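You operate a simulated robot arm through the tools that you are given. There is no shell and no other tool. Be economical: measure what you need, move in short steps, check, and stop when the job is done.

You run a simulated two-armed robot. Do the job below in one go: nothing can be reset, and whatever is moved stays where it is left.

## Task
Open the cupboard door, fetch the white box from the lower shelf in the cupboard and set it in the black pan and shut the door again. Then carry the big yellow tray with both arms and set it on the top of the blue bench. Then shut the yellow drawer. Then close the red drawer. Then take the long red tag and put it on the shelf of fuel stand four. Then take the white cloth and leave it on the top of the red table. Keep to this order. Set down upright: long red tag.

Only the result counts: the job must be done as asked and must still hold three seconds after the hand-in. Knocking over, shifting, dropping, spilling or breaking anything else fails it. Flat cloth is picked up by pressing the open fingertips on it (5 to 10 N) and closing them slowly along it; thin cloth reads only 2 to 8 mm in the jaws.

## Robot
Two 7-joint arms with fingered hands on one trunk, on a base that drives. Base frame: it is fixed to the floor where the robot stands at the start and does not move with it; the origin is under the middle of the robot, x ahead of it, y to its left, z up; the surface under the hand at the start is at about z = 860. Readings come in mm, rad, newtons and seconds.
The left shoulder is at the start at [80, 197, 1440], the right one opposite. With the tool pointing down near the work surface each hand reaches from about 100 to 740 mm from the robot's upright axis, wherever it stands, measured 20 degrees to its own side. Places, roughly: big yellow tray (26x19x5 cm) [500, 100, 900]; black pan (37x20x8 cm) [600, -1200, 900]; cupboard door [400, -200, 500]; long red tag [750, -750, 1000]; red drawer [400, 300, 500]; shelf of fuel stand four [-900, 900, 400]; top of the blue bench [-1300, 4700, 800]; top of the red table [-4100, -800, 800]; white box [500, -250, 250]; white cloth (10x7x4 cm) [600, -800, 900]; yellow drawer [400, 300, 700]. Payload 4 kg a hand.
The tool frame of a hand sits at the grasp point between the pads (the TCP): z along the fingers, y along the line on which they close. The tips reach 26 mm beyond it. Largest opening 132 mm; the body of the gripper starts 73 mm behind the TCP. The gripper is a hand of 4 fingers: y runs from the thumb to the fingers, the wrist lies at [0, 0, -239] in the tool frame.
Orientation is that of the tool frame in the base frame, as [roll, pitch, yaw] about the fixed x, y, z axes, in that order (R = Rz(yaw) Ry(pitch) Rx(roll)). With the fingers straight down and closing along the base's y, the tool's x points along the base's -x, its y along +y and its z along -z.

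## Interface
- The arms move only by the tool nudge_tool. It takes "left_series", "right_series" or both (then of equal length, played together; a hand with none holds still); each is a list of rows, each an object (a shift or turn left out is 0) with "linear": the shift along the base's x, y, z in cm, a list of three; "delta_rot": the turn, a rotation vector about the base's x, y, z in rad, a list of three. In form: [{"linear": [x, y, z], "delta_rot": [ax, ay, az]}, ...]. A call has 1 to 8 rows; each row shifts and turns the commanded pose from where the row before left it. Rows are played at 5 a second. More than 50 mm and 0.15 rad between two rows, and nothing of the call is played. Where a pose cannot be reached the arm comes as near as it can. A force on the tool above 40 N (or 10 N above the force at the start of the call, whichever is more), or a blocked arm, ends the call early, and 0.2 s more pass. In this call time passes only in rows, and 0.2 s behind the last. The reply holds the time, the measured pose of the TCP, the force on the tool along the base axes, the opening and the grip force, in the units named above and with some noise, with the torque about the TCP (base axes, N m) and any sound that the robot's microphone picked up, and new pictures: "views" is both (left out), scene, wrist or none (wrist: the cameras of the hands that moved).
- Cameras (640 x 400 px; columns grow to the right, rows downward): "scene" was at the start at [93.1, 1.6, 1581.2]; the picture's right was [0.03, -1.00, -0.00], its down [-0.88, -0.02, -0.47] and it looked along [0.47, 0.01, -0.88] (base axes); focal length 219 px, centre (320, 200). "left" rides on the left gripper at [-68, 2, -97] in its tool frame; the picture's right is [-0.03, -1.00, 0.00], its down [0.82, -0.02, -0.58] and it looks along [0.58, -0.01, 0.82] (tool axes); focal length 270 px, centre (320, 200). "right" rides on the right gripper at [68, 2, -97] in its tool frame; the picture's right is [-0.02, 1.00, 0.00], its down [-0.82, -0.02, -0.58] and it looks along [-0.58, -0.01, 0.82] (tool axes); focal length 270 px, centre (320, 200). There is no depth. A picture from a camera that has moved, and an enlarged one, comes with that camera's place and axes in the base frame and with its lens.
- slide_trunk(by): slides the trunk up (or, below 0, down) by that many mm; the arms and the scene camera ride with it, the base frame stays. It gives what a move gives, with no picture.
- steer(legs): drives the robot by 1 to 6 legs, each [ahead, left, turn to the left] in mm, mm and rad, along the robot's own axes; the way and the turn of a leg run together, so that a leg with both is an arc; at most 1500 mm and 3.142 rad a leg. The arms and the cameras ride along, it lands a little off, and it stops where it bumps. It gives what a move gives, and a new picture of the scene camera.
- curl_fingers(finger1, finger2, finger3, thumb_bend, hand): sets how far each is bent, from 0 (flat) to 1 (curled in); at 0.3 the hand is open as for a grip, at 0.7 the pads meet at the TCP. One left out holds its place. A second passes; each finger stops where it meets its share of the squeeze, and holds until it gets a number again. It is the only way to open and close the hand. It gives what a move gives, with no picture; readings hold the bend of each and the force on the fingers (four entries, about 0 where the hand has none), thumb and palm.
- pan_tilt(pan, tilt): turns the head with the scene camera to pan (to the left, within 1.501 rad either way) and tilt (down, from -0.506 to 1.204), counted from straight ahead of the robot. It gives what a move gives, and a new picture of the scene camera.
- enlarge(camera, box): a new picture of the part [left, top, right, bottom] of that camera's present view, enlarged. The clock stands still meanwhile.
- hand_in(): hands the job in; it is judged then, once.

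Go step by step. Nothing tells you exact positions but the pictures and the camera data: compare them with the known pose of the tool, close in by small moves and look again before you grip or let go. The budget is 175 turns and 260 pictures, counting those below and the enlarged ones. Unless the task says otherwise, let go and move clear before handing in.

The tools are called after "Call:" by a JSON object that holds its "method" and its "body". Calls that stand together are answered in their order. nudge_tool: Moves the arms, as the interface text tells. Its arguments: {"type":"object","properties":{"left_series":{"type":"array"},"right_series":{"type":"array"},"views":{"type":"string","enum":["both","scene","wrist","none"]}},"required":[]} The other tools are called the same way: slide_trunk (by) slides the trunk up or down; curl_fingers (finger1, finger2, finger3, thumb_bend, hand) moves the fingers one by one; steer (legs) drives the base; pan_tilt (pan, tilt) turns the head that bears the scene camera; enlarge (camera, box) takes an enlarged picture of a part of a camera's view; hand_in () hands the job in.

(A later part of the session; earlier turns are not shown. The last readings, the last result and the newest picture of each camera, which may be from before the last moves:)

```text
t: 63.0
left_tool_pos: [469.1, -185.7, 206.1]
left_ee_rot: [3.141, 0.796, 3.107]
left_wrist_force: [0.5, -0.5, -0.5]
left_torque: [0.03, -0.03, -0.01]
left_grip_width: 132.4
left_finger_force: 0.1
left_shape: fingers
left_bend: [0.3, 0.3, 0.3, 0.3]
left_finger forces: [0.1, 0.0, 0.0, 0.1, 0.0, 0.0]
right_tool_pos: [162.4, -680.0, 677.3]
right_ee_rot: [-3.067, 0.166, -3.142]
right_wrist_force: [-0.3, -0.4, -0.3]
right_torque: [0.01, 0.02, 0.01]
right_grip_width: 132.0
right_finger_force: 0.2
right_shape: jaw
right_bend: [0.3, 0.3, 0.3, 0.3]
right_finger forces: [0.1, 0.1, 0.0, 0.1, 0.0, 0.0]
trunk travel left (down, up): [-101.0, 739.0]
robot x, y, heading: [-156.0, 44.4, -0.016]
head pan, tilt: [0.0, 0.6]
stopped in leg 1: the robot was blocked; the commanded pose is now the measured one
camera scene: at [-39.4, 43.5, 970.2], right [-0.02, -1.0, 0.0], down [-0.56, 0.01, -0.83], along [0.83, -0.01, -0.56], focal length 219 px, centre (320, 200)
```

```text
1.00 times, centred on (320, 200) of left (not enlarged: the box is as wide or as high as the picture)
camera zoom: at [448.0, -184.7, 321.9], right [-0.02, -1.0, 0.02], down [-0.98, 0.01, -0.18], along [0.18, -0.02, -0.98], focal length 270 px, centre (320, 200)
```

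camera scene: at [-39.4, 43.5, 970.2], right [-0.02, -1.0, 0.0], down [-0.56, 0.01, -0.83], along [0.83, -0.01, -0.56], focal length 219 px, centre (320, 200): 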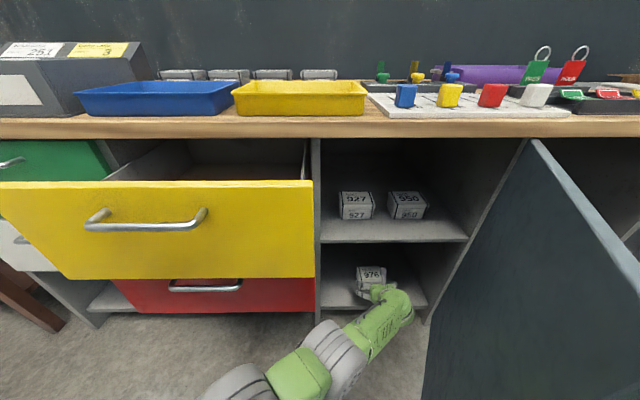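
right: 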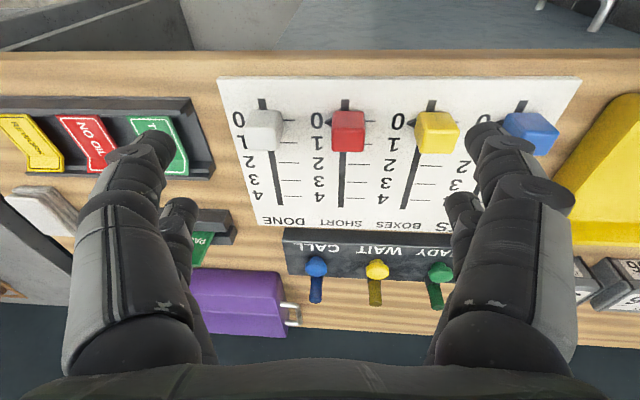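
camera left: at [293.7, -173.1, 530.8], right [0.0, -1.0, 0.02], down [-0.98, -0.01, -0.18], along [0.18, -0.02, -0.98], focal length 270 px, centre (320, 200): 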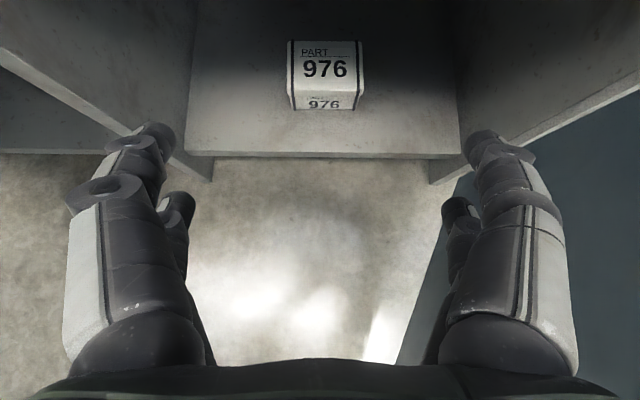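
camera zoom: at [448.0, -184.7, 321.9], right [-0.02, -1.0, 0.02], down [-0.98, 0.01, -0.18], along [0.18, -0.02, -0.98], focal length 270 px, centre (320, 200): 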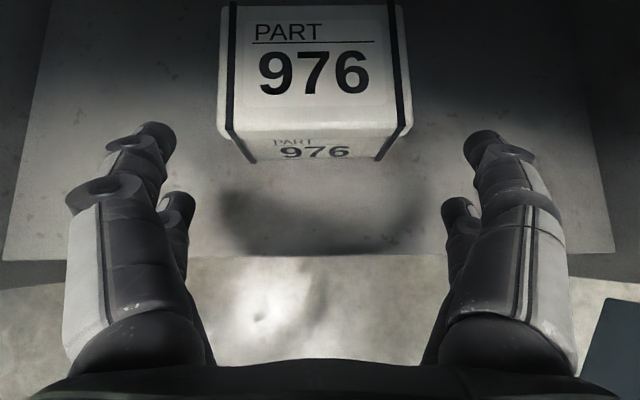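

The base is blocked (probably by the door's edge), so I back off slightly and gain arm reach by raising the hand and lowering the trunk.

Call:
{"method": "steer", "body": {"legs": [[-10, 0, 0.012]]}}

Call:
{"method": "nudge_tool", "body": {"left_series": [{"linear": [0, 0, 3]}, {"linear": [0, 0, 3]}, {"linear": [0, 0, 3]}], "views": "none"}}

Call:
{"method": "slide_trunk", "body": {"by": -95}}

Call:
{"method": "nudge_tool", "body": {"left_series": [{"linear": [3, 0, 0]}, {"linear": [2, 0, 0]}], "views": "both"}}

```text
t: 63.8
left_tool_pos: [462.3, -178.8, 204.2]
left_ee_rot: [3.139, 0.797, 3.116]
left_wrist_force: [-0.1, 0.6, -0.2]
left_torque: [0.0, 0.01, -0.05]
left_grip_width: 132.5
left_finger_force: 0.1
left_shape: fingers
left_bend: [0.3, 0.3, 0.3, 0.3]
left_finger forces: [0.0, 0.0, 0.0, 0.0, 0.0, 0.0]
right_tool_pos: [161.6, -677.4, 677.6]
right_ee_rot: [-3.068, 0.166, -3.129]
right_wrist_force: [0.2, 0.0, -0.6]
right_torque: [0.03, -0.03, 0.0]
right_grip_width: 132.1
right_finger_force: 0.0
right_shape: jaw
right_bend: [0.3, 0.3, 0.3, 0.3]
right_finger forces: [0.0, 0.0, 0.0, 0.0, 0.0, 0.0]
trunk travel left (down, up): [-101.0, 739.0]
robot x, y, heading: [-166.2, 45.4, -0.004]
head pan, tilt: [0.0, 0.6]
camera scene: at [-49.1, 44.5, 970.1], right [0.0, -1.0, 0.0], down [-0.56, 0.0, -0.83], along [0.83, 0.0, -0.56], focal length 219 px, centre (320, 200)
```

scene: 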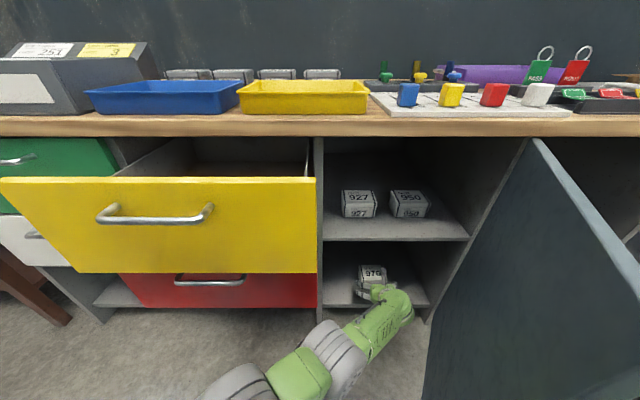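

```text
t: 64.6
left_tool_pos: [460.9, -178.8, 295.5]
left_ee_rot: [3.14, 0.795, 3.118]
left_wrist_force: [0.6, 0.1, -0.4]
left_torque: [-0.01, 0.0, 0.01]
left_grip_width: 132.6
left_finger_force: 0.1
left_shape: fingers
left_bend: [0.3, 0.3, 0.3, 0.3]
left_finger forces: [0.0, 0.0, 0.0, 0.0, 0.1, 0.0]
right_tool_pos: [162.7, -677.0, 677.5]
right_ee_rot: [-3.069, 0.166, -3.13]
right_wrist_force: [1.0, -1.2, 0.4]
right_torque: [0.01, 0.02, -0.02]
right_grip_width: 131.8
right_finger_force: 0.1
right_shape: jaw
right_bend: [0.3, 0.3, 0.3, 0.3]
right_finger forces: [0.0, 0.0, 0.0, 0.0, 0.1, 0.1]
trunk travel left (down, up): [-101.0, 739.0]
robot x, y, heading: [-163.8, 44.9, -0.006]
head pan, tilt: [0.0, 0.6]
```

```text
t: 65.9
left_tool_pos: [461.7, -180.1, 201.0]
left_ee_rot: [-3.141, 0.796, 3.119]
left_wrist_force: [0.6, 0.6, 0.3]
left_torque: [0.0, -0.01, 0.01]
left_grip_width: 132.6
left_finger_force: 0.1
left_shape: fingers
left_bend: [0.3, 0.3, 0.3, 0.3]
left_finger forces: [0.1, 0.0, 0.0, 0.1, 0.0, 0.1]
right_tool_pos: [161.7, -677.2, 582.7]
right_ee_rot: [-3.068, 0.165, -3.13]
right_wrist_force: [0.0, 0.3, 0.1]
right_torque: [-0.02, 0.01, -0.01]
right_grip_width: 132.0
right_finger_force: 0.0
right_shape: jaw
right_bend: [0.3, 0.3, 0.3, 0.3]
right_finger forces: [0.1, 0.1, 0.0, 0.1, 0.1, 0.1]
trunk travel left (down, up): [-6.0, 834.0]
robot x, y, heading: [-167.9, 46.3, -0.005]
head pan, tilt: [0.0, 0.6]
```

```text
t: 66.5
left_tool_pos: [511.9, -180.4, 200.6]
left_ee_rot: [3.14, 0.798, 3.116]
left_wrist_force: [-0.1, 0.5, 0.4]
left_torque: [0.01, -0.02, 0.03]
left_grip_width: 132.9
left_finger_force: 0.1
left_shape: fingers
left_bend: [0.3, 0.3, 0.3, 0.3]
left_finger forces: [0.0, 0.0, 0.0, 0.0, 0.0, 0.0]
right_tool_pos: [161.7, -676.6, 581.2]
right_ee_rot: [-3.068, 0.166, -3.129]
right_wrist_force: [0.5, 0.1, 0.0]
right_torque: [-0.01, 0.0, -0.01]
right_grip_width: 131.8
right_finger_force: 0.2
right_shape: jaw
right_bend: [0.3, 0.3, 0.3, 0.3]
right_finger forces: [0.0, 0.1, 0.1, 0.0, 0.0, 0.1]
trunk travel left (down, up): [-6.0, 834.0]
robot x, y, heading: [-168.0, 48.0, -0.007]
head pan, tilt: [0.0, 0.6]
camera scene: at [-48.7, 44.4, 875.0], right [0.0, -1.0, 0.0], down [-0.57, 0.0, -0.82], along [0.82, 0.0, -0.57], focal length 219 px, centre (320, 200)
camera left: at [490.8, -178.0, 317.1], right [-0.01, -1.0, 0.02], down [-0.98, 0.0, -0.18], along [0.18, -0.02, -0.98], focal length 270 px, centre (320, 200)
```

scene: 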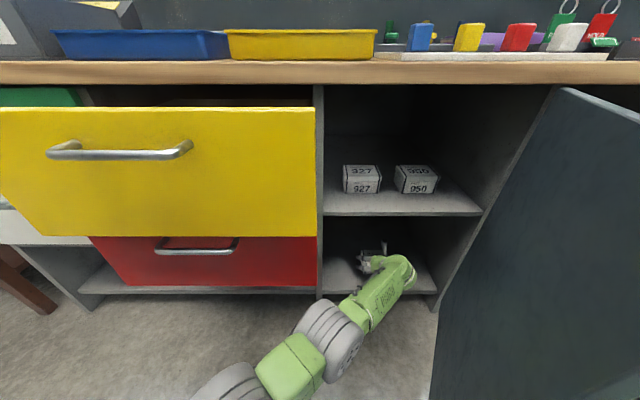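
left: 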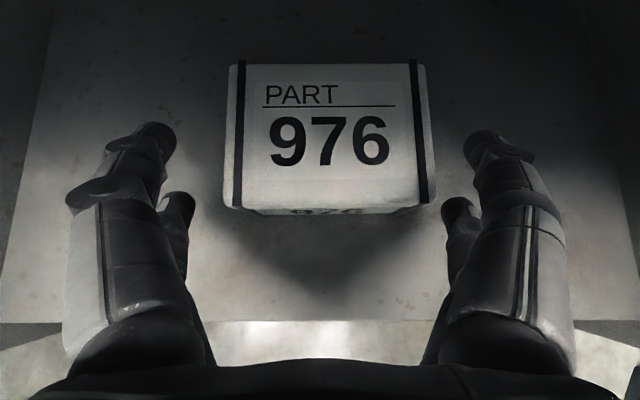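

Call:
{"method": "nudge_tool", "body": {"left_series": [{"linear": [0, -0.55, 0]}, {"linear": [2, 0, -2.2]}, {"linear": [2, 0, -2.2]}], "views": "wrist"}}

```text
t: 67.3
left_tool_pos: [515.3, -180.6, 188.1]
left_ee_rot: [-3.142, 0.798, 3.12]
left_wrist_force: [0.6, 0.3, 0.5]
left_torque: [-0.04, -0.02, -0.03]
left_grip_width: 132.5
left_finger_force: 0.1
left_shape: fingers
left_bend: [0.3, 0.3, 0.3, 0.3]
left_finger forces: [0.0, 0.0, 0.0, 0.0, 0.1, 0.0]
left hand out of reach, approached as far as the arm can: row 2, 3
right_tool_pos: [161.7, -676.9, 582.0]
right_ee_rot: [-3.068, 0.166, -3.132]
right_wrist_force: [0.3, 0.7, -0.3]
right_torque: [0.01, 0.01, 0.04]
right_grip_width: 132.0
right_finger_force: 0.1
right_shape: jaw
right_bend: [0.3, 0.3, 0.3, 0.3]
right_finger forces: [0.1, 0.0, 0.0, 0.0, 0.0, 0.1]
trunk travel left (down, up): [-6.0, 834.0]
robot x, y, heading: [-166.9, 44.1, -0.003]
head pan, tilt: [0.0, 0.6]
camera left: at [494.7, -178.9, 304.6], right [-0.01, -1.0, 0.02], down [-0.98, 0.0, -0.18], along [0.18, -0.02, -0.98], focal length 270 px, centre (320, 200)
```

left: 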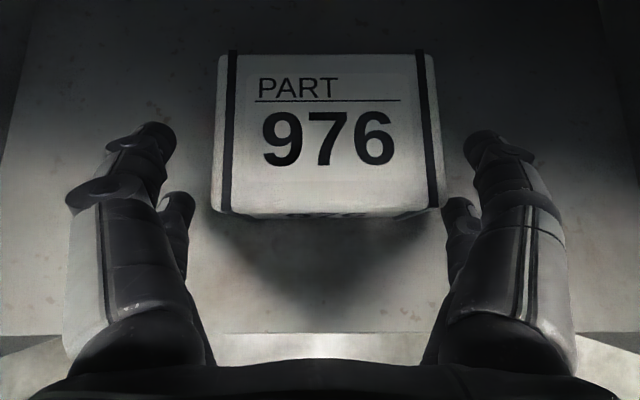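

Arm reach is short by about 40 mm. I lift the hand clear, shift the base right by 90 mm, and bring the hand back over the box.

Call:
{"method": "nudge_tool", "body": {"left_series": [{"linear": [-1, 0, 3]}, {"linear": [-1, 0, 3]}], "views": "none"}}

Call:
{"method": "steer", "body": {"legs": [[0, -90, 0]]}}

Call:
{"method": "nudge_tool", "body": {"left_series": [{"linear": [0, 3, 0]}, {"linear": [0, 3, 0]}, {"linear": [2, 2.4, 0]}], "views": "wrist"}}

```text
t: 67.9
left_tool_pos: [494.0, -180.3, 246.6]
left_ee_rot: [3.136, 0.792, 3.116]
left_wrist_force: [-0.2, -0.8, 0.1]
left_torque: [-0.01, -0.03, 0.01]
left_grip_width: 133.1
left_finger_force: 0.2
left_shape: fingers
left_bend: [0.3, 0.3, 0.3, 0.3]
left_finger forces: [0.0, 0.0, 0.0, 0.0, 0.0, 0.1]
right_tool_pos: [162.4, -677.5, 582.3]
right_ee_rot: [-3.069, 0.165, -3.129]
right_wrist_force: [-1.1, -0.3, 0.6]
right_torque: [0.02, 0.04, 0.0]
right_grip_width: 131.7
right_finger_force: 0.0
right_shape: jaw
right_bend: [0.3, 0.3, 0.3, 0.3]
right_finger forces: [0.0, 0.0, 0.1, 0.0, 0.0, 0.1]
trunk travel left (down, up): [-6.0, 834.0]
robot x, y, heading: [-165.0, 44.5, -0.001]
head pan, tilt: [0.0, 0.6]
```

```text
t: 68.7
left_tool_pos: [490.8, -195.5, 247.7]
left_ee_rot: [3.14, 0.798, 3.116]
left_wrist_force: [0.2, 0.4, 0.2]
left_torque: [-0.02, 0.02, 0.02]
left_grip_width: 133.0
left_finger_force: 0.0
left_shape: fingers
left_bend: [0.3, 0.3, 0.3, 0.3]
left_finger forces: [0.0, 0.0, 0.0, 0.0, 0.1, 0.0]
right_tool_pos: [158.7, -692.9, 582.6]
right_ee_rot: [-3.066, 0.167, -3.13]
right_wrist_force: [0.3, -0.6, 0.0]
right_torque: [-0.07, 0.0, 0.02]
right_grip_width: 131.8
right_finger_force: 0.0
right_shape: jaw
right_bend: [0.3, 0.3, 0.3, 0.3]
right_finger forces: [0.0, 0.1, 0.0, 0.0, 0.0, 0.0]
trunk travel left (down, up): [-6.0, 834.0]
robot x, y, heading: [-170.7, 30.6, -0.007]
head pan, tilt: [0.0, 0.6]
stopped in leg 1: the robot was blocked; the commanded pose is now the measured one
camera scene: at [-51.8, 29.9, 875.0], right [-0.01, -1.0, 0.0], down [-0.57, 0.0, -0.82], along [0.82, -0.01, -0.57], focal length 219 px, centre (320, 200)
```

scene: 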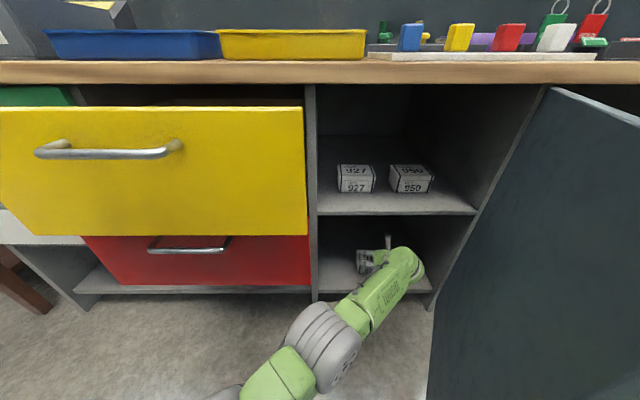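

```text
t: 69.5
left_tool_pos: [511.6, -111.6, 249.1]
left_ee_rot: [3.14, 0.795, 3.115]
left_wrist_force: [0.7, 0.3, -0.1]
left_torque: [0.03, 0.02, -0.01]
left_grip_width: 133.2
left_finger_force: 0.1
left_shape: fingers
left_bend: [0.3, 0.3, 0.3, 0.3]
left_finger forces: [0.1, 0.1, 0.0, 0.0, 0.0, 0.1]
right_tool_pos: [157.0, -691.6, 582.6]
right_ee_rot: [-3.067, 0.166, -3.13]
right_wrist_force: [0.1, 0.3, 0.7]
right_torque: [-0.02, 0.0, 0.0]
right_grip_width: 131.8
right_finger_force: 0.1
right_shape: jaw
right_bend: [0.3, 0.3, 0.3, 0.3]
right_finger forces: [0.0, 0.0, 0.1, 0.0, 0.0, 0.1]
trunk travel left (down, up): [-6.0, 834.0]
robot x, y, heading: [-165.1, 32.6, -0.006]
head pan, tilt: [0.0, 0.6]
camera left: at [491.2, -109.8, 365.9], right [-0.01, -1.0, 0.02], down [-0.98, 0.0, -0.18], along [0.18, -0.02, -0.98], focal length 270 px, centre (320, 200)
```

left: 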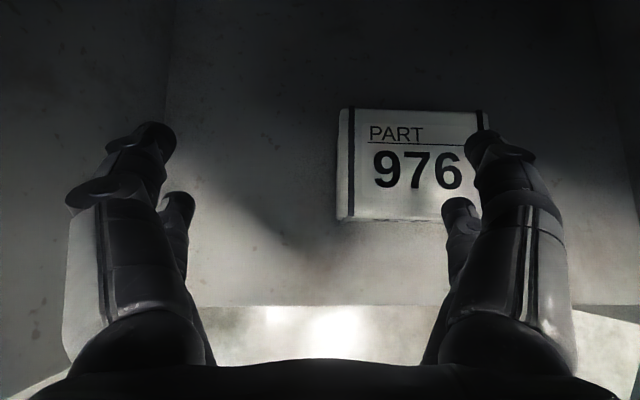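

Call:
{"method": "pan_tilt", "body": {"pan": -1.1, "tilt": 1.1}}

```text
t: 70.8
left_tool_pos: [511.9, -112.1, 249.8]
left_ee_rot: [3.141, 0.798, 3.117]
left_wrist_force: [1.0, 0.6, 0.4]
left_torque: [0.02, -0.04, -0.01]
left_grip_width: 132.9
left_finger_force: 0.0
left_shape: fingers
left_bend: [0.3, 0.3, 0.3, 0.3]
left_finger forces: [0.0, 0.0, 0.0, 0.0, 0.0, 0.0]
right_tool_pos: [157.7, -691.7, 583.5]
right_ee_rot: [-3.066, 0.166, -3.131]
right_wrist_force: [-0.7, -0.3, 1.2]
right_torque: [0.01, -0.02, 0.06]
right_grip_width: 131.8
right_finger_force: 0.3
right_shape: jaw
right_bend: [0.3, 0.3, 0.3, 0.3]
right_finger forces: [0.0, 0.0, 0.0, 0.1, 0.0, 0.1]
trunk travel left (down, up): [-6.0, 834.0]
robot x, y, heading: [-171.6, 30.0, -0.005]
head pan, tilt: [-1.1, 1.1]
camera scene: at [-111.9, -26.1, 836.4], right [-0.89, -0.45, 0.0], down [-0.4, 0.8, -0.45], along [0.2, -0.41, -0.89], focal length 219 px, centre (320, 200)
```

scene: 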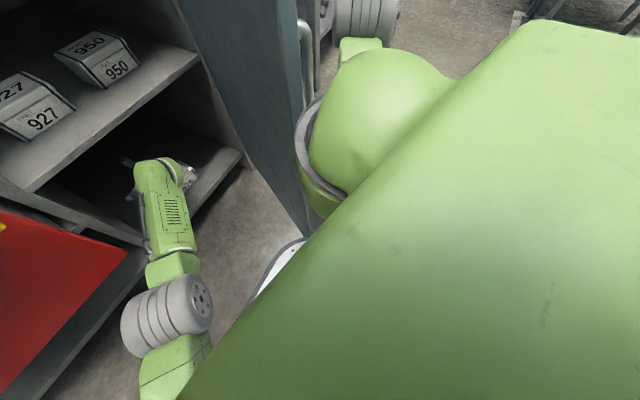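

The robot's right shoulder meets the door's free edge; the door is only about 62° open. I back out and push it wider from the inside with the fist, using short base legs.

Call:
{"method": "steer", "body": {"legs": [[-450, 0, 0]]}}

Call:
{"method": "curl_fingers", "body": {"hand": "left", "finger1": 0.7, "finger2": 0.7, "finger3": 0.7, "thumb_bend": 0.7}}

Call:
{"method": "pan_tilt", "body": {"pan": -0.1, "tilt": 0.6}}

```text
t: 73.5
left_tool_pos: [67.0, -107.8, 249.2]
left_ee_rot: [3.138, 0.797, 3.117]
left_wrist_force: [0.5, 0.9, 0.0]
left_torque: [0.0, -0.03, -0.06]
left_grip_width: 132.7
left_finger_force: 0.0
left_shape: fingers
left_bend: [0.3, 0.3, 0.3, 0.3]
left_finger forces: [0.0, 0.0, 0.1, 0.0, 0.0, 0.0]
right_tool_pos: [-286.4, -689.5, 583.5]
right_ee_rot: [-3.067, 0.166, -3.129]
right_wrist_force: [0.8, -0.7, -0.3]
right_torque: [0.02, -0.01, 0.01]
right_grip_width: 131.8
right_finger_force: 0.1
right_shape: jaw
right_bend: [0.3, 0.3, 0.3, 0.3]
right_finger forces: [0.0, 0.1, 0.0, 0.0, 0.0, 0.1]
trunk travel left (down, up): [-6.0, 834.0]
robot x, y, heading: [-612.3, 32.9, -0.007]
head pan, tilt: [-1.1, 1.1]
camera scene: at [-557.2, -23.2, 836.4], right [-0.89, -0.45, 0.0], down [-0.4, 0.8, -0.45], along [0.2, -0.41, -0.89], focal length 219 px, centre (320, 200)
```

scene: 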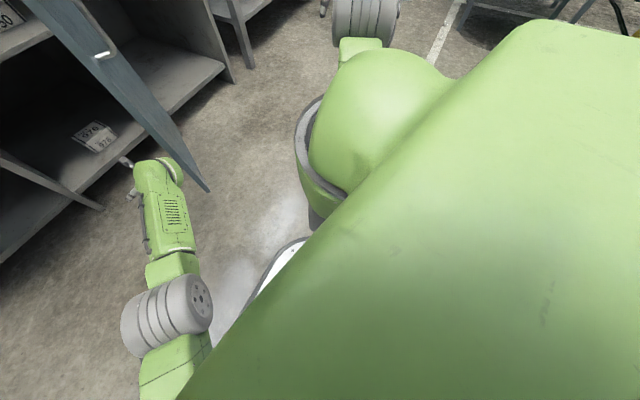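

```text
t: 74.5
left_tool_pos: [65.7, -109.1, 249.1]
left_ee_rot: [3.141, 0.798, 3.118]
left_wrist_force: [-0.4, -0.5, 0.2]
left_torque: [0.01, -0.03, -0.01]
left_grip_width: 1.6
left_finger_force: 0.0
left_shape: fingers
left_bend: [0.7, 0.7, 0.7, 0.7]
left_finger forces: [0.0, 0.0, 0.0, 0.1, 0.1, 0.0]
right_tool_pos: [-286.8, -688.6, 583.2]
right_ee_rot: [-3.067, 0.166, -3.13]
right_wrist_force: [0.4, 0.1, -0.8]
right_torque: [0.03, 0.0, 0.01]
right_grip_width: 131.9
right_finger_force: 0.0
right_shape: jaw
right_bend: [0.3, 0.3, 0.3, 0.3]
right_finger forces: [0.0, 0.1, 0.1, 0.1, 0.0, 0.0]
trunk travel left (down, up): [-6.0, 834.0]
robot x, y, heading: [-613.6, 33.6, -0.007]
head pan, tilt: [-1.1, 1.1]
```

```text
t: 75.8
left_tool_pos: [68.0, -107.7, 250.0]
left_ee_rot: [3.14, 0.798, 3.117]
left_wrist_force: [1.0, 0.1, 1.2]
left_torque: [0.0, -0.02, -0.03]
left_grip_width: 1.5
left_finger_force: 0.0
left_shape: fingers
left_bend: [0.7, 0.7, 0.7, 0.7]
left_finger forces: [0.0, 0.0, 0.0, 0.0, 0.0, 0.0]
right_tool_pos: [-287.2, -688.7, 582.6]
right_ee_rot: [-3.066, 0.166, -3.129]
right_wrist_force: [0.1, 0.0, -0.6]
right_torque: [-0.01, 0.0, 0.01]
right_grip_width: 132.0
right_finger_force: 0.1
right_shape: jaw
right_bend: [0.3, 0.3, 0.3, 0.3]
right_finger forces: [0.0, 0.0, 0.0, 0.0, 0.0, 0.1]
trunk travel left (down, up): [-6.0, 834.0]
robot x, y, heading: [-613.0, 33.9, -0.006]
head pan, tilt: [-0.099, 0.6]
camera scene: at [-497.5, 23.8, 875.0], right [-0.11, -0.99, 0.0], down [-0.56, 0.06, -0.82], along [0.82, -0.09, -0.57], focal length 219 px, centre (320, 200)
```

scene: 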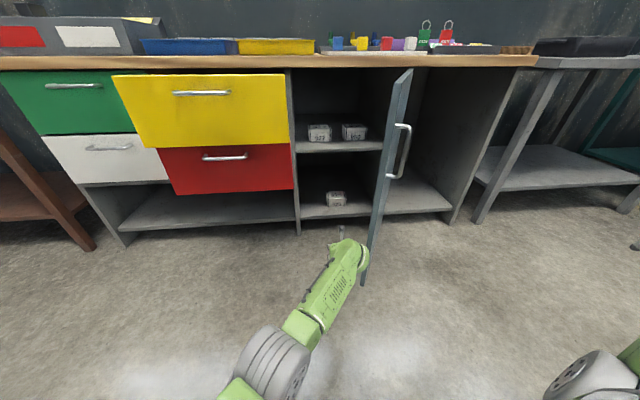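

Call:
{"method": "steer", "body": {"legs": [[45, 0, 0], [0, -40, 0], [0, -40, 0], [0, -40, 0], [0, -40, 0], [0, -40, 0]]}}

```text
t: 79.1
left_tool_pos: [110.8, -309.6, 249.7]
left_ee_rot: [3.14, 0.797, 3.114]
left_wrist_force: [0.2, 0.2, 0.7]
left_torque: [-0.01, -0.01, -0.04]
left_grip_width: 1.6
left_finger_force: 0.0
left_shape: fingers
left_bend: [0.7, 0.7, 0.7, 0.7]
left_finger forces: [0.0, 0.0, 0.0, 0.0, 0.0, 0.0]
right_tool_pos: [-241.4, -891.2, 581.9]
right_ee_rot: [-3.068, 0.165, -3.13]
right_wrist_force: [-0.4, 0.7, 0.3]
right_torque: [0.01, 0.01, 0.01]
right_grip_width: 131.7
right_finger_force: 0.0
right_shape: jaw
right_bend: [0.3, 0.3, 0.3, 0.3]
right_finger forces: [0.0, 0.0, 0.0, 0.1, 0.0, 0.0]
trunk travel left (down, up): [-6.0, 834.0]
robot x, y, heading: [-569.7, -167.9, -0.002]
head pan, tilt: [-0.099, 0.6]
camera scene: at [-453.2, -178.3, 875.0], right [-0.1, -0.99, 0.0], down [-0.56, 0.06, -0.82], along [0.82, -0.09, -0.57], focal length 219 px, centre (320, 200)
```

scene: 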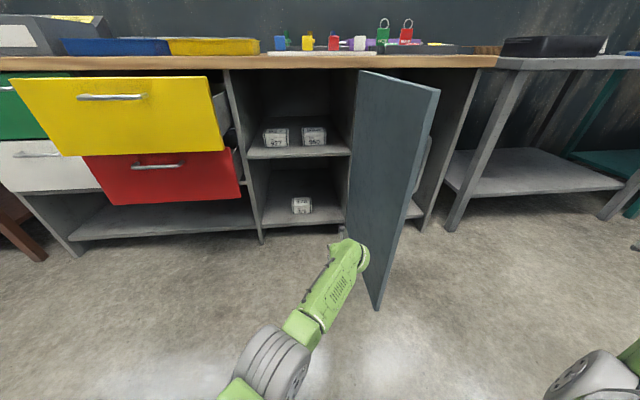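

Call:
{"method": "steer", "body": {"legs": [[0, -40, 0], [0, -40, 0], [0, -40, 0], [0, -40, 0]]}}

```text
t: 81.3
left_tool_pos: [113.3, -431.4, 246.5]
left_ee_rot: [3.133, 0.791, 3.131]
left_wrist_force: [-2.9, 8.3, 2.9]
left_torque: [-0.4, -0.07, -0.19]
left_grip_width: 0.0
left_finger_force: 5.0
left_shape: fingers
left_bend: [0.69, 0.7, 0.7, 0.7]
left_finger forces: [0.0, 0.0, 0.0, 0.0, 9.2, 0.0]
right_tool_pos: [-237.7, -1021.4, 584.4]
right_ee_rot: [-3.063, 0.167, -3.122]
right_wrist_force: [0.3, 0.9, -0.4]
right_torque: [-0.02, 0.03, -0.04]
right_grip_width: 132.1
right_finger_force: 0.1
right_shape: jaw
right_bend: [0.3, 0.3, 0.3, 0.3]
right_finger forces: [0.0, 0.1, 0.1, 0.0, 0.1, 0.0]
trunk travel left (down, up): [-6.0, 834.0]
robot x, y, heading: [-568.4, -297.4, 0.001]
head pan, tilt: [-0.099, 0.6]
stopped in leg 4: the force on the tool passed its limit at 58 N (the readings are from after the stop); the commanded pose is now the measured one
camera scene: at [-454.4, -310.0, 875.0], right [-0.1, -1.0, 0.0], down [-0.56, 0.06, -0.83], along [0.82, -0.08, -0.56], focal length 219 px, centre (320, 200)
```

scene: 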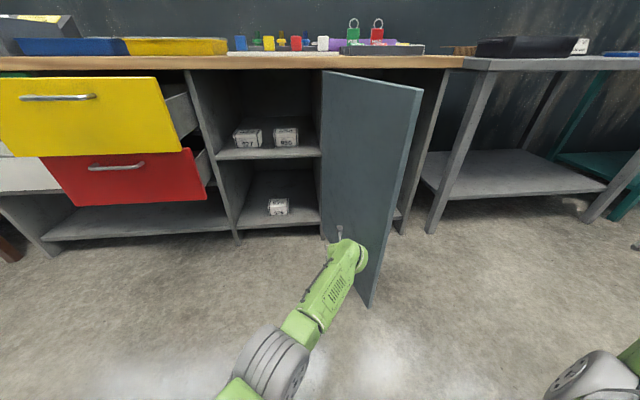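

Door is now fully open (~100°). I drive to line up with the box and approach again with fingers open.

Call:
{"method": "steer", "body": {"legs": [[0, 244, 0], [260, 0, 0]]}}

Call:
{"method": "curl_fingers", "body": {"hand": "left", "finger1": 0.3, "finger2": 0.3, "finger3": 0.3, "thumb_bend": 0.3}}

Call:
{"method": "steer", "body": {"legs": [[105, 0, 0]]}}

Call:
{"method": "enlarge", "body": {"camera": "left", "box": [0, 0, 640, 400]}}

```text
t: 84.6
left_tool_pos: [372.4, -195.6, 245.7]
left_ee_rot: [3.13, 0.792, 3.122]
left_wrist_force: [-0.1, 0.5, 0.7]
left_torque: [0.02, -0.01, -0.02]
left_grip_width: 1.3
left_finger_force: 0.0
left_shape: fingers
left_bend: [0.7, 0.7, 0.7, 0.7]
left_finger forces: [0.0, 0.0, 0.1, 0.1, 0.0, 0.0]
right_tool_pos: [16.7, -782.5, 583.7]
right_ee_rot: [-3.067, 0.168, -3.127]
right_wrist_force: [0.6, -0.9, 0.0]
right_torque: [-0.01, 0.0, -0.03]
right_grip_width: 132.2
right_finger_force: 0.1
right_shape: jaw
right_bend: [0.3, 0.3, 0.3, 0.3]
right_finger forces: [0.1, 0.0, 0.1, 0.1, 0.1, 0.0]
trunk travel left (down, up): [-6.0, 834.0]
robot x, y, heading: [-310.8, -58.9, -0.008]
head pan, tilt: [-0.099, 0.6]
camera scene: at [-193.2, -70.3, 875.0], right [-0.11, -0.99, 0.0], down [-0.56, 0.06, -0.82], along [0.82, -0.09, -0.57], focal length 219 px, centre (320, 200)
```

scene: 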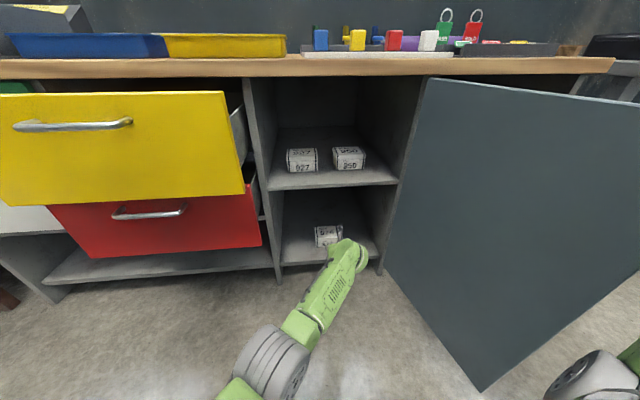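

```text
t: 85.6
left_tool_pos: [371.6, -195.9, 246.1]
left_ee_rot: [3.13, 0.79, 3.121]
left_wrist_force: [0.4, 0.2, -0.9]
left_torque: [-0.01, 0.0, 0.03]
left_grip_width: 132.5
left_finger_force: 0.1
left_shape: fingers
left_bend: [0.3, 0.3, 0.3, 0.3]
left_finger forces: [0.0, 0.0, 0.1, 0.0, 0.1, 0.0]
right_tool_pos: [17.5, -782.5, 584.0]
right_ee_rot: [-3.063, 0.168, -3.131]
right_wrist_force: [0.4, 0.1, 0.3]
right_torque: [0.0, -0.01, 0.02]
right_grip_width: 132.0
right_finger_force: 0.1
right_shape: jaw
right_bend: [0.3, 0.3, 0.3, 0.3]
right_finger forces: [0.1, 0.0, 0.0, 0.0, 0.0, 0.0]
trunk travel left (down, up): [-6.0, 834.0]
robot x, y, heading: [-311.8, -56.1, -0.006]
head pan, tilt: [-0.099, 0.6]
```

```text
t: 86.6
left_tool_pos: [411.8, -207.4, 247.3]
left_ee_rot: [3.132, 0.791, 3.104]
left_wrist_force: [-0.4, -0.4, 0.2]
left_torque: [0.02, 0.04, -0.01]
left_grip_width: 132.6
left_finger_force: 0.0
left_shape: fingers
left_bend: [0.3, 0.3, 0.3, 0.3]
left_finger forces: [0.0, 0.1, 0.0, 0.1, 0.0, 0.0]
right_tool_pos: [35.3, -792.6, 586.1]
right_ee_rot: [-3.065, 0.171, 3.115]
right_wrist_force: [0.5, 0.6, 0.1]
right_torque: [-0.01, 0.03, 0.02]
right_grip_width: 132.0
right_finger_force: 0.0
right_shape: jaw
right_bend: [0.3, 0.3, 0.3, 0.3]
right_finger forces: [0.1, 0.0, 0.1, 0.0, 0.0, 0.0]
trunk travel left (down, up): [-6.0, 834.0]
robot x, y, heading: [-267.1, -63.9, -0.026]
head pan, tilt: [-0.099, 0.6]
stopped in leg 1: the robot was blocked; the commanded pose is now the measured one
camera scene: at [-152.4, -72.1, 875.4], right [-0.12, -0.99, 0.0], down [-0.56, 0.07, -0.83], along [0.82, -0.1, -0.56], focal length 219 px, centre (320, 200)
```

scene: 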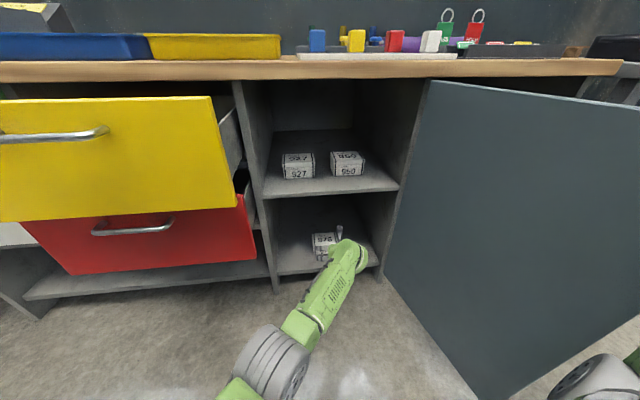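

```text
1.00 times, centred on (320, 200) of left (not enlarged: the box is as wide or as high as the picture)
camera zoom: at [392.0, -206.9, 363.8], right [-0.01, -1.0, 0.01], down [-0.98, 0.01, -0.18], along [0.18, -0.01, -0.98], focal length 270 px, centre (320, 200)
```

zoom: 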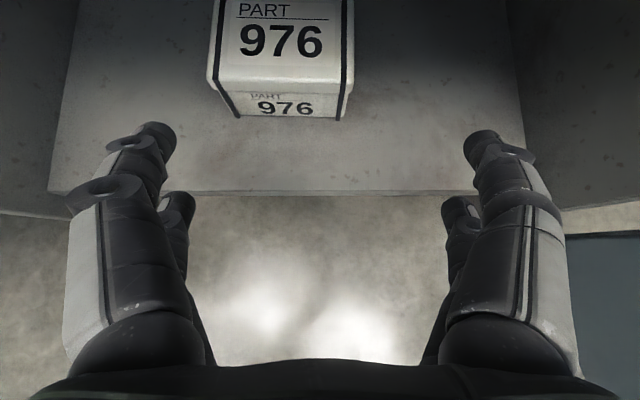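

The right elbow is what hits the door edge. I back off a little and retract the right hand behind.

Call:
{"method": "steer", "body": {"legs": [[-60, 0, 0.022]]}}

Call:
{"method": "nudge_tool", "body": {"right_series": [{"linear": [-4, 1, 0]}, {"linear": [-4, 1, 0]}, {"linear": [-4, 1, 0]}, {"linear": [-4, 1, 0]}, {"linear": [-4, 1, 0]}, {"linear": [-4, 1, 0]}, {"linear": [-4, 1, 0]}, {"linear": [-4, 1, 0]}], "views": "none"}}

Call:
{"method": "pan_tilt", "body": {"pan": -0.9, "tilt": 0.8}}

```text
t: 87.5
left_tool_pos: [356.6, -189.7, 245.8]
left_ee_rot: [3.13, 0.79, 3.129]
left_wrist_force: [0.9, -0.1, 0.0]
left_torque: [0.0, 0.0, 0.04]
left_grip_width: 132.6
left_finger_force: 0.1
left_shape: fingers
left_bend: [0.3, 0.3, 0.3, 0.3]
left_finger forces: [0.0, 0.0, 0.0, 0.1, 0.0, 0.0]
right_tool_pos: [-2.6, -786.5, 583.4]
right_ee_rot: [-3.066, 0.168, 3.142]
right_wrist_force: [-0.3, 0.8, 0.8]
right_torque: [-0.03, 0.01, -0.01]
right_grip_width: 131.8
right_finger_force: 0.0
right_shape: jaw
right_bend: [0.3, 0.3, 0.3, 0.3]
right_finger forces: [0.0, 0.1, 0.1, 0.1, 0.1, 0.1]
trunk travel left (down, up): [-6.0, 834.0]
robot x, y, heading: [-323.7, -58.8, 0.002]
head pan, tilt: [-0.099, 0.6]
camera scene: at [-209.5, -68.9, 875.1], right [-0.1, -1.0, 0.0], down [-0.56, 0.06, -0.83], along [0.82, -0.08, -0.56], focal length 219 px, centre (320, 200)
```

scene: 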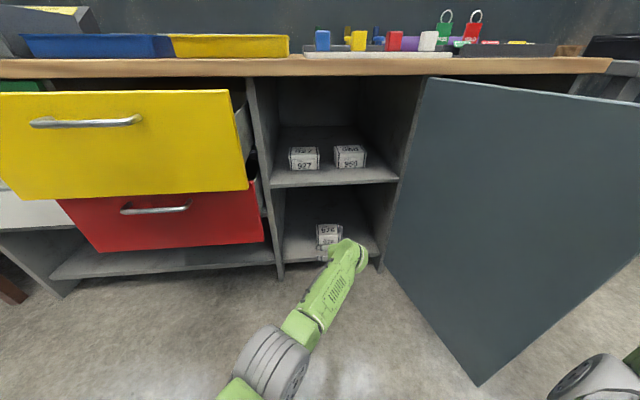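

```text
t: 89.3
left_tool_pos: [357.2, -188.8, 246.2]
left_ee_rot: [3.131, 0.791, 3.13]
left_wrist_force: [-0.2, -0.3, -0.2]
left_torque: [-0.01, 0.02, -0.03]
left_grip_width: 132.5
left_finger_force: 0.0
left_shape: fingers
left_bend: [0.3, 0.3, 0.3, 0.3]
left_finger forces: [0.0, 0.0, 0.0, 0.0, 0.1, 0.1]
right_tool_pos: [-291.9, -821.4, 517.8]
right_ee_rot: [-3.065, 0.167, -3.141]
right_wrist_force: [0.3, -0.1, -0.3]
right_torque: [-0.03, 0.03, 0.0]
right_grip_width: 131.8
right_finger_force: 0.1
right_shape: jaw
right_bend: [0.3, 0.3, 0.3, 0.3]
right_finger forces: [0.0, 0.0, 0.0, 0.0, 0.1, 0.0]
right hand out of reach, approached as far as the arm can: row 1, 2, 3, 4, 5, 6, 7, 8
trunk travel left (down, up): [-6.0, 834.0]
robot x, y, heading: [-327.3, -61.4, 0.001]
head pan, tilt: [-0.099, 0.6]
```

```text
t: 90.5
left_tool_pos: [356.9, -189.9, 245.3]
left_ee_rot: [3.132, 0.79, 3.128]
left_wrist_force: [0.5, 0.3, -0.2]
left_torque: [0.03, -0.01, -0.04]
left_grip_width: 132.3
left_finger_force: 0.1
left_shape: fingers
left_bend: [0.3, 0.3, 0.3, 0.3]
left_finger forces: [0.0, 0.1, 0.0, 0.0, 0.0, 0.1]
right_tool_pos: [-292.3, -821.0, 515.9]
right_ee_rot: [-3.065, 0.165, -3.141]
right_wrist_force: [-0.3, 0.2, -0.5]
right_torque: [0.02, 0.0, -0.02]
right_grip_width: 131.5
right_finger_force: 0.0
right_shape: jaw
right_bend: [0.3, 0.3, 0.3, 0.3]
right_finger forces: [0.0, 0.0, 0.0, 0.0, 0.0, 0.0]
trunk travel left (down, up): [-6.0, 834.0]
robot x, y, heading: [-322.8, -57.4, 0.001]
head pan, tilt: [-0.901, 0.799]
camera scene: at [-246.9, -123.4, 858.2], right [-0.78, -0.62, 0.0], down [-0.45, 0.56, -0.7], along [0.43, -0.55, -0.72], focal length 219 px, centre (320, 200)
```

scene: 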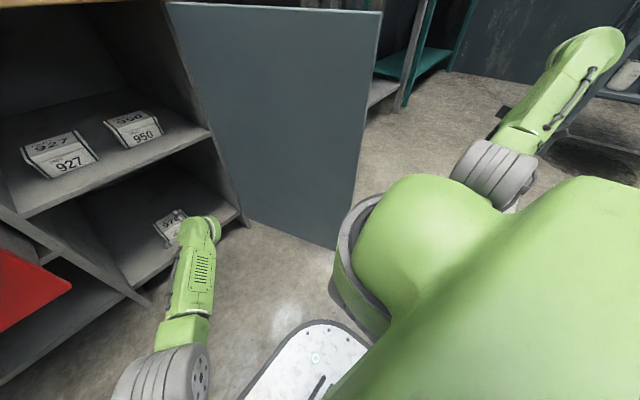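

The right elbow is now well back. I drive forward again and view from the wrist.

Call:
{"method": "steer", "body": {"legs": [[125, 0, 0]]}}

Call:
{"method": "enlarge", "body": {"camera": "left", "box": [0, 0, 640, 400]}}

```text
t: 91.7
left_tool_pos: [482.4, -190.5, 245.9]
left_ee_rot: [3.131, 0.788, 3.129]
left_wrist_force: [0.2, 0.2, -0.7]
left_torque: [0.0, -0.02, -0.02]
left_grip_width: 132.5
left_finger_force: 0.0
left_shape: fingers
left_bend: [0.3, 0.3, 0.3, 0.3]
left_finger forces: [0.0, 0.0, 0.0, 0.0, 0.0, 0.0]
right_tool_pos: [-166.9, -820.9, 517.4]
right_ee_rot: [-3.065, 0.168, 3.141]
right_wrist_force: [-0.6, 0.0, -0.5]
right_torque: [0.0, -0.01, -0.01]
right_grip_width: 131.9
right_finger_force: 0.1
right_shape: jaw
right_bend: [0.3, 0.3, 0.3, 0.3]
right_finger forces: [0.1, 0.0, 0.0, 0.1, 0.1, 0.0]
trunk travel left (down, up): [-6.0, 834.0]
robot x, y, heading: [-197.9, -63.2, -0.003]
head pan, tilt: [-0.901, 0.799]
camera scene: at [-121.2, -123.4, 858.1], right [-0.78, -0.62, 0.0], down [-0.45, 0.56, -0.7], along [0.43, -0.55, -0.72], focal length 219 px, centre (320, 200)
```

scene: 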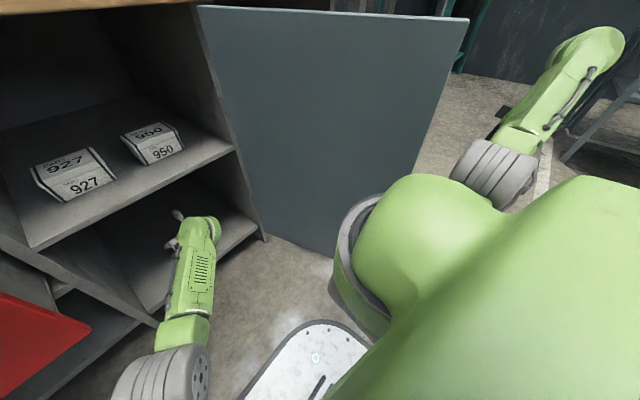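

```text
1.00 times, centred on (320, 200) of left (not enlarged: the box is as wide or as high as the picture)
camera zoom: at [462.6, -190.4, 362.0], right [0.01, -1.0, 0.01], down [-0.98, -0.01, -0.17], along [0.17, -0.01, -0.98], focal length 270 px, centre (320, 200)
```

zoom: 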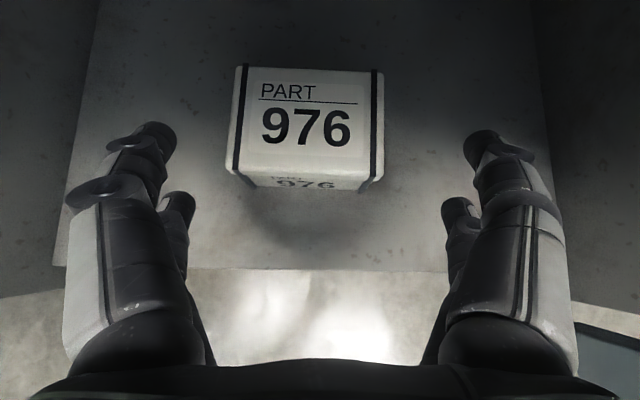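

Call:
{"method": "nudge_tool", "body": {"left_series": [{"linear": [0.5, 1, -1]}, {"linear": [2, 0, -2]}, {"linear": [1.5, 0, -1.5]}], "views": "wrist"}}

```text
t: 92.5
left_tool_pos: [522.7, -179.7, 201.2]
left_ee_rot: [3.131, 0.789, 3.128]
left_wrist_force: [-0.5, 0.9, -0.1]
left_torque: [-0.01, 0.03, 0.03]
left_grip_width: 132.6
left_finger_force: 0.0
left_shape: fingers
left_bend: [0.3, 0.3, 0.3, 0.3]
left_finger forces: [0.1, 0.1, 0.0, 0.1, 0.0, 0.0]
right_tool_pos: [-166.8, -821.3, 517.4]
right_ee_rot: [-3.066, 0.166, 3.14]
right_wrist_force: [0.3, 0.0, -0.4]
right_torque: [-0.01, 0.0, 0.0]
right_grip_width: 131.8
right_finger_force: 0.1
right_shape: jaw
right_bend: [0.3, 0.3, 0.3, 0.3]
right_finger forces: [0.0, 0.0, 0.0, 0.1, 0.0, 0.0]
trunk travel left (down, up): [-6.0, 834.0]
robot x, y, heading: [-202.0, -64.4, 0.0]
head pan, tilt: [-0.901, 0.799]
camera left: at [502.8, -179.5, 317.0], right [0.01, -1.0, 0.01], down [-0.98, -0.01, -0.17], along [0.17, -0.01, -0.98], focal length 270 px, centre (320, 200)
```

left: 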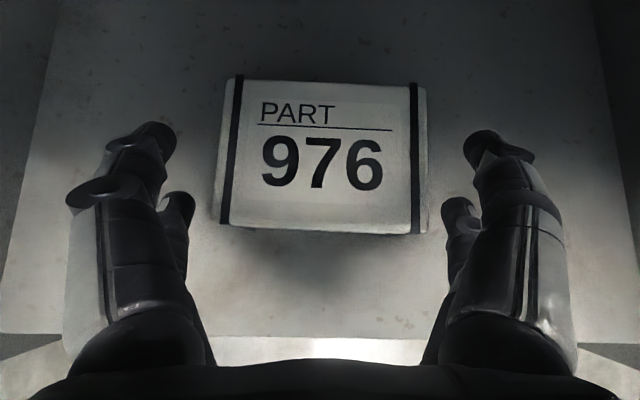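

Call:
{"method": "nudge_tool", "body": {"left_series": [{"linear": [1.5, 0, -1.6]}, {"linear": [1.4, 0, -1.4]}, {"linear": [0, 0, -1]}], "views": "wrist"}}

```text
t: 93.3
left_tool_pos: [544.7, -180.6, 161.4]
left_ee_rot: [3.132, 0.791, 3.13]
left_wrist_force: [-0.7, -1.5, -0.1]
left_torque: [-0.02, 0.01, 0.04]
left_grip_width: 132.6
left_finger_force: 0.7
left_shape: fingers
left_bend: [0.3, 0.3, 0.3, 0.3]
left_finger forces: [0.0, 0.0, 0.8, 0.1, 0.4, 0.0]
left hand out of reach, approached as far as the arm can: row 3
right_tool_pos: [-167.2, -821.2, 517.4]
right_ee_rot: [-3.065, 0.168, 3.14]
right_wrist_force: [-0.4, 0.9, -0.8]
right_torque: [-0.02, -0.02, 0.02]
right_grip_width: 131.7
right_finger_force: 0.1
right_shape: jaw
right_bend: [0.3, 0.3, 0.3, 0.3]
right_finger forces: [0.1, 0.0, 0.0, 0.1, 0.0, 0.0]
trunk travel left (down, up): [-6.0, 834.0]
robot x, y, heading: [-198.9, -60.1, -0.002]
head pan, tilt: [-0.901, 0.799]
camera left: at [524.7, -179.8, 277.7], right [0.01, -1.0, 0.01], down [-0.98, -0.01, -0.17], along [0.17, -0.01, -0.98], focal length 270 px, centre (320, 200)
```

left: 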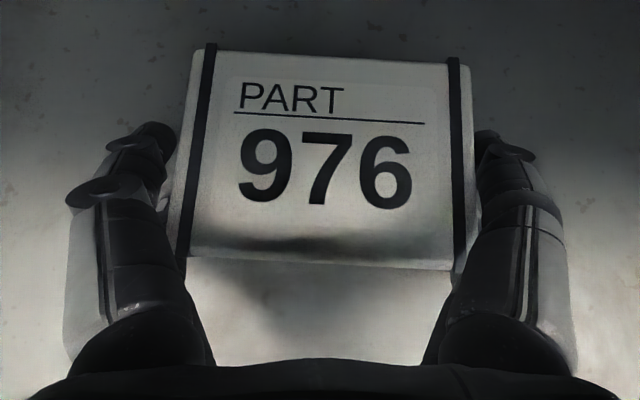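

Box is centred between the fingers. I close on it.

Call:
{"method": "curl_fingers", "body": {"hand": "left", "finger1": 0.6, "finger2": 0.6, "finger3": 0.6, "thumb_bend": 0.6}}

Call:
{"method": "nudge_tool", "body": {"left_series": [{"linear": [0, 0, 1.5]}, {"linear": [0, 0, 1.5]}], "views": "wrist"}}

```text
t: 94.3
left_tool_pos: [545.5, -180.4, 162.2]
left_ee_rot: [3.133, 0.793, 3.129]
left_wrist_force: [0.8, -5.0, 7.2]
left_torque: [-0.87, -0.02, 0.01]
left_grip_width: 107.9
left_finger_force: 34.0
left_shape: fingers
left_bend: [0.53, 0.54, 0.51, 0.51]
left_finger forces: [13.4, 14.6, 12.5, 0.1, 26.8, 0.0]
right_tool_pos: [-168.0, -821.2, 517.5]
right_ee_rot: [-3.065, 0.168, 3.141]
right_wrist_force: [0.6, -0.2, -0.4]
right_torque: [-0.01, -0.01, 0.0]
right_grip_width: 131.9
right_finger_force: 0.1
right_shape: jaw
right_bend: [0.3, 0.3, 0.3, 0.3]
right_finger forces: [0.0, 0.0, 0.0, 0.0, 0.0, 0.0]
trunk travel left (down, up): [-6.0, 834.0]
robot x, y, heading: [-201.9, -58.3, -0.003]
head pan, tilt: [-0.901, 0.799]
```

```text
t: 94.9
left_tool_pos: [544.0, -177.4, 188.2]
left_ee_rot: [3.13, 0.786, 3.129]
left_wrist_force: [0.2, 0.2, -3.9]
left_torque: [-0.05, 0.04, -0.04]
left_grip_width: 107.8
left_finger_force: 30.6
left_shape: fingers
left_bend: [0.53, 0.54, 0.52, 0.51]
left_finger forces: [14.9, 16.0, 5.9, 0.1, 24.8, 0.0]
right_tool_pos: [-165.6, -820.6, 516.4]
right_ee_rot: [-3.065, 0.166, -3.141]
right_wrist_force: [0.0, -0.4, 0.8]
right_torque: [0.02, 0.04, -0.05]
right_grip_width: 132.0
right_finger_force: 0.0
right_shape: jaw
right_bend: [0.3, 0.3, 0.3, 0.3]
right_finger forces: [0.0, 0.0, 0.1, 0.1, 0.0, 0.1]
trunk travel left (down, up): [-6.0, 834.0]
robot x, y, heading: [-201.5, -59.7, -0.002]
head pan, tilt: [-0.901, 0.799]
camera left: at [524.3, -178.1, 304.6], right [0.01, -1.0, 0.01], down [-0.99, -0.02, -0.17], along [0.17, -0.01, -0.99], focal length 270 px, centre (320, 200)
```

left: 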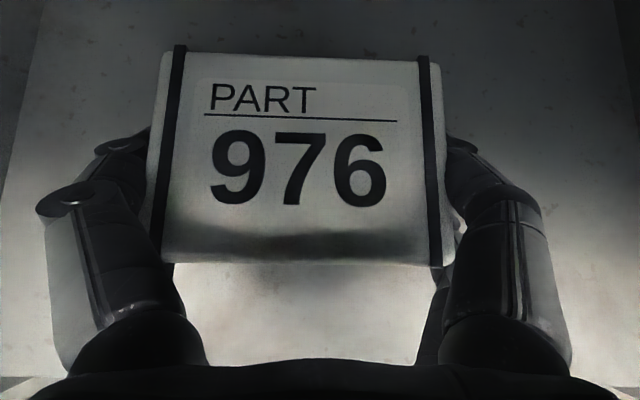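

Box is held. I back out of the cupboard and raise the trunk.

Call:
{"method": "steer", "body": {"legs": [[-500, 0, 0]]}}

Call:
{"method": "slide_trunk", "body": {"by": 800}}

Call:
{"method": "pan_tilt", "body": {"pan": -0.7, "tilt": 0.6}}

```text
t: 97.9
left_tool_pos: [45.3, -179.5, 189.3]
left_ee_rot: [3.132, 0.787, 3.129]
left_wrist_force: [-0.6, -0.1, -4.4]
left_torque: [-0.03, 0.03, 0.01]
left_grip_width: 107.8
left_finger_force: 30.5
left_shape: fingers
left_bend: [0.53, 0.54, 0.52, 0.51]
left_finger forces: [14.9, 16.0, 5.9, 0.0, 24.8, 0.0]
right_tool_pos: [-665.1, -821.0, 516.1]
right_ee_rot: [-3.065, 0.166, -3.141]
right_wrist_force: [-0.6, -0.3, -0.4]
right_torque: [0.0, 0.01, 0.01]
right_grip_width: 131.7
right_finger_force: 0.0
right_shape: jaw
right_bend: [0.3, 0.3, 0.3, 0.3]
right_finger forces: [0.0, 0.0, 0.0, 0.0, 0.0, 0.0]
trunk travel left (down, up): [-6.0, 834.0]
robot x, y, heading: [-701.1, -58.1, -0.001]
head pan, tilt: [-0.901, 0.799]
camera scene: at [-619.8, -123.8, 858.1], right [-0.78, -0.62, 0.0], down [-0.45, 0.56, -0.7], along [0.43, -0.55, -0.72], focal length 219 px, centre (320, 200)
```

scene: 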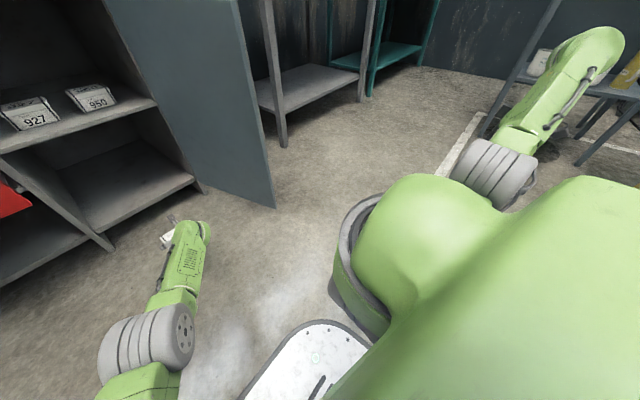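

```text
refused: 800 is not a number from -400 to 400
```

```text
t: 98.6
left_tool_pos: [45.6, -178.6, 189.5]
left_ee_rot: [3.128, 0.788, 3.13]
left_wrist_force: [-0.2, 0.4, -4.2]
left_torque: [-0.02, 0.1, 0.0]
left_grip_width: 107.9
left_finger_force: 31.1
left_shape: fingers
left_bend: [0.53, 0.54, 0.52, 0.51]
left_finger forces: [14.9, 16.0, 5.8, 0.0, 24.8, 0.1]
right_tool_pos: [-665.3, -822.0, 517.4]
right_ee_rot: [-3.065, 0.167, -3.141]
right_wrist_force: [0.6, -0.5, 0.0]
right_torque: [-0.01, 0.01, -0.01]
right_grip_width: 131.9
right_finger_force: 0.1
right_shape: jaw
right_bend: [0.3, 0.3, 0.3, 0.3]
right_finger forces: [0.1, 0.0, 0.1, 0.0, 0.1, 0.1]
trunk travel left (down, up): [-6.0, 834.0]
robot x, y, heading: [-698.9, -62.0, 0.006]
head pan, tilt: [-0.7, 0.6]
camera scene: at [-602.2, -117.5, 874.9], right [-0.64, -0.76, 0.0], down [-0.43, 0.36, -0.82], along [0.63, -0.53, -0.57], focal length 219 px, centre (320, 200)
```

scene: 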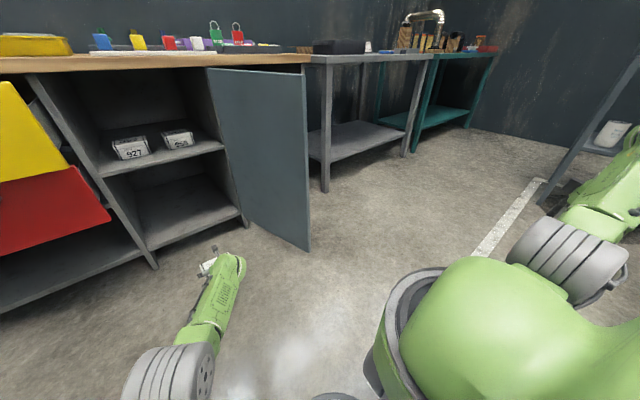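

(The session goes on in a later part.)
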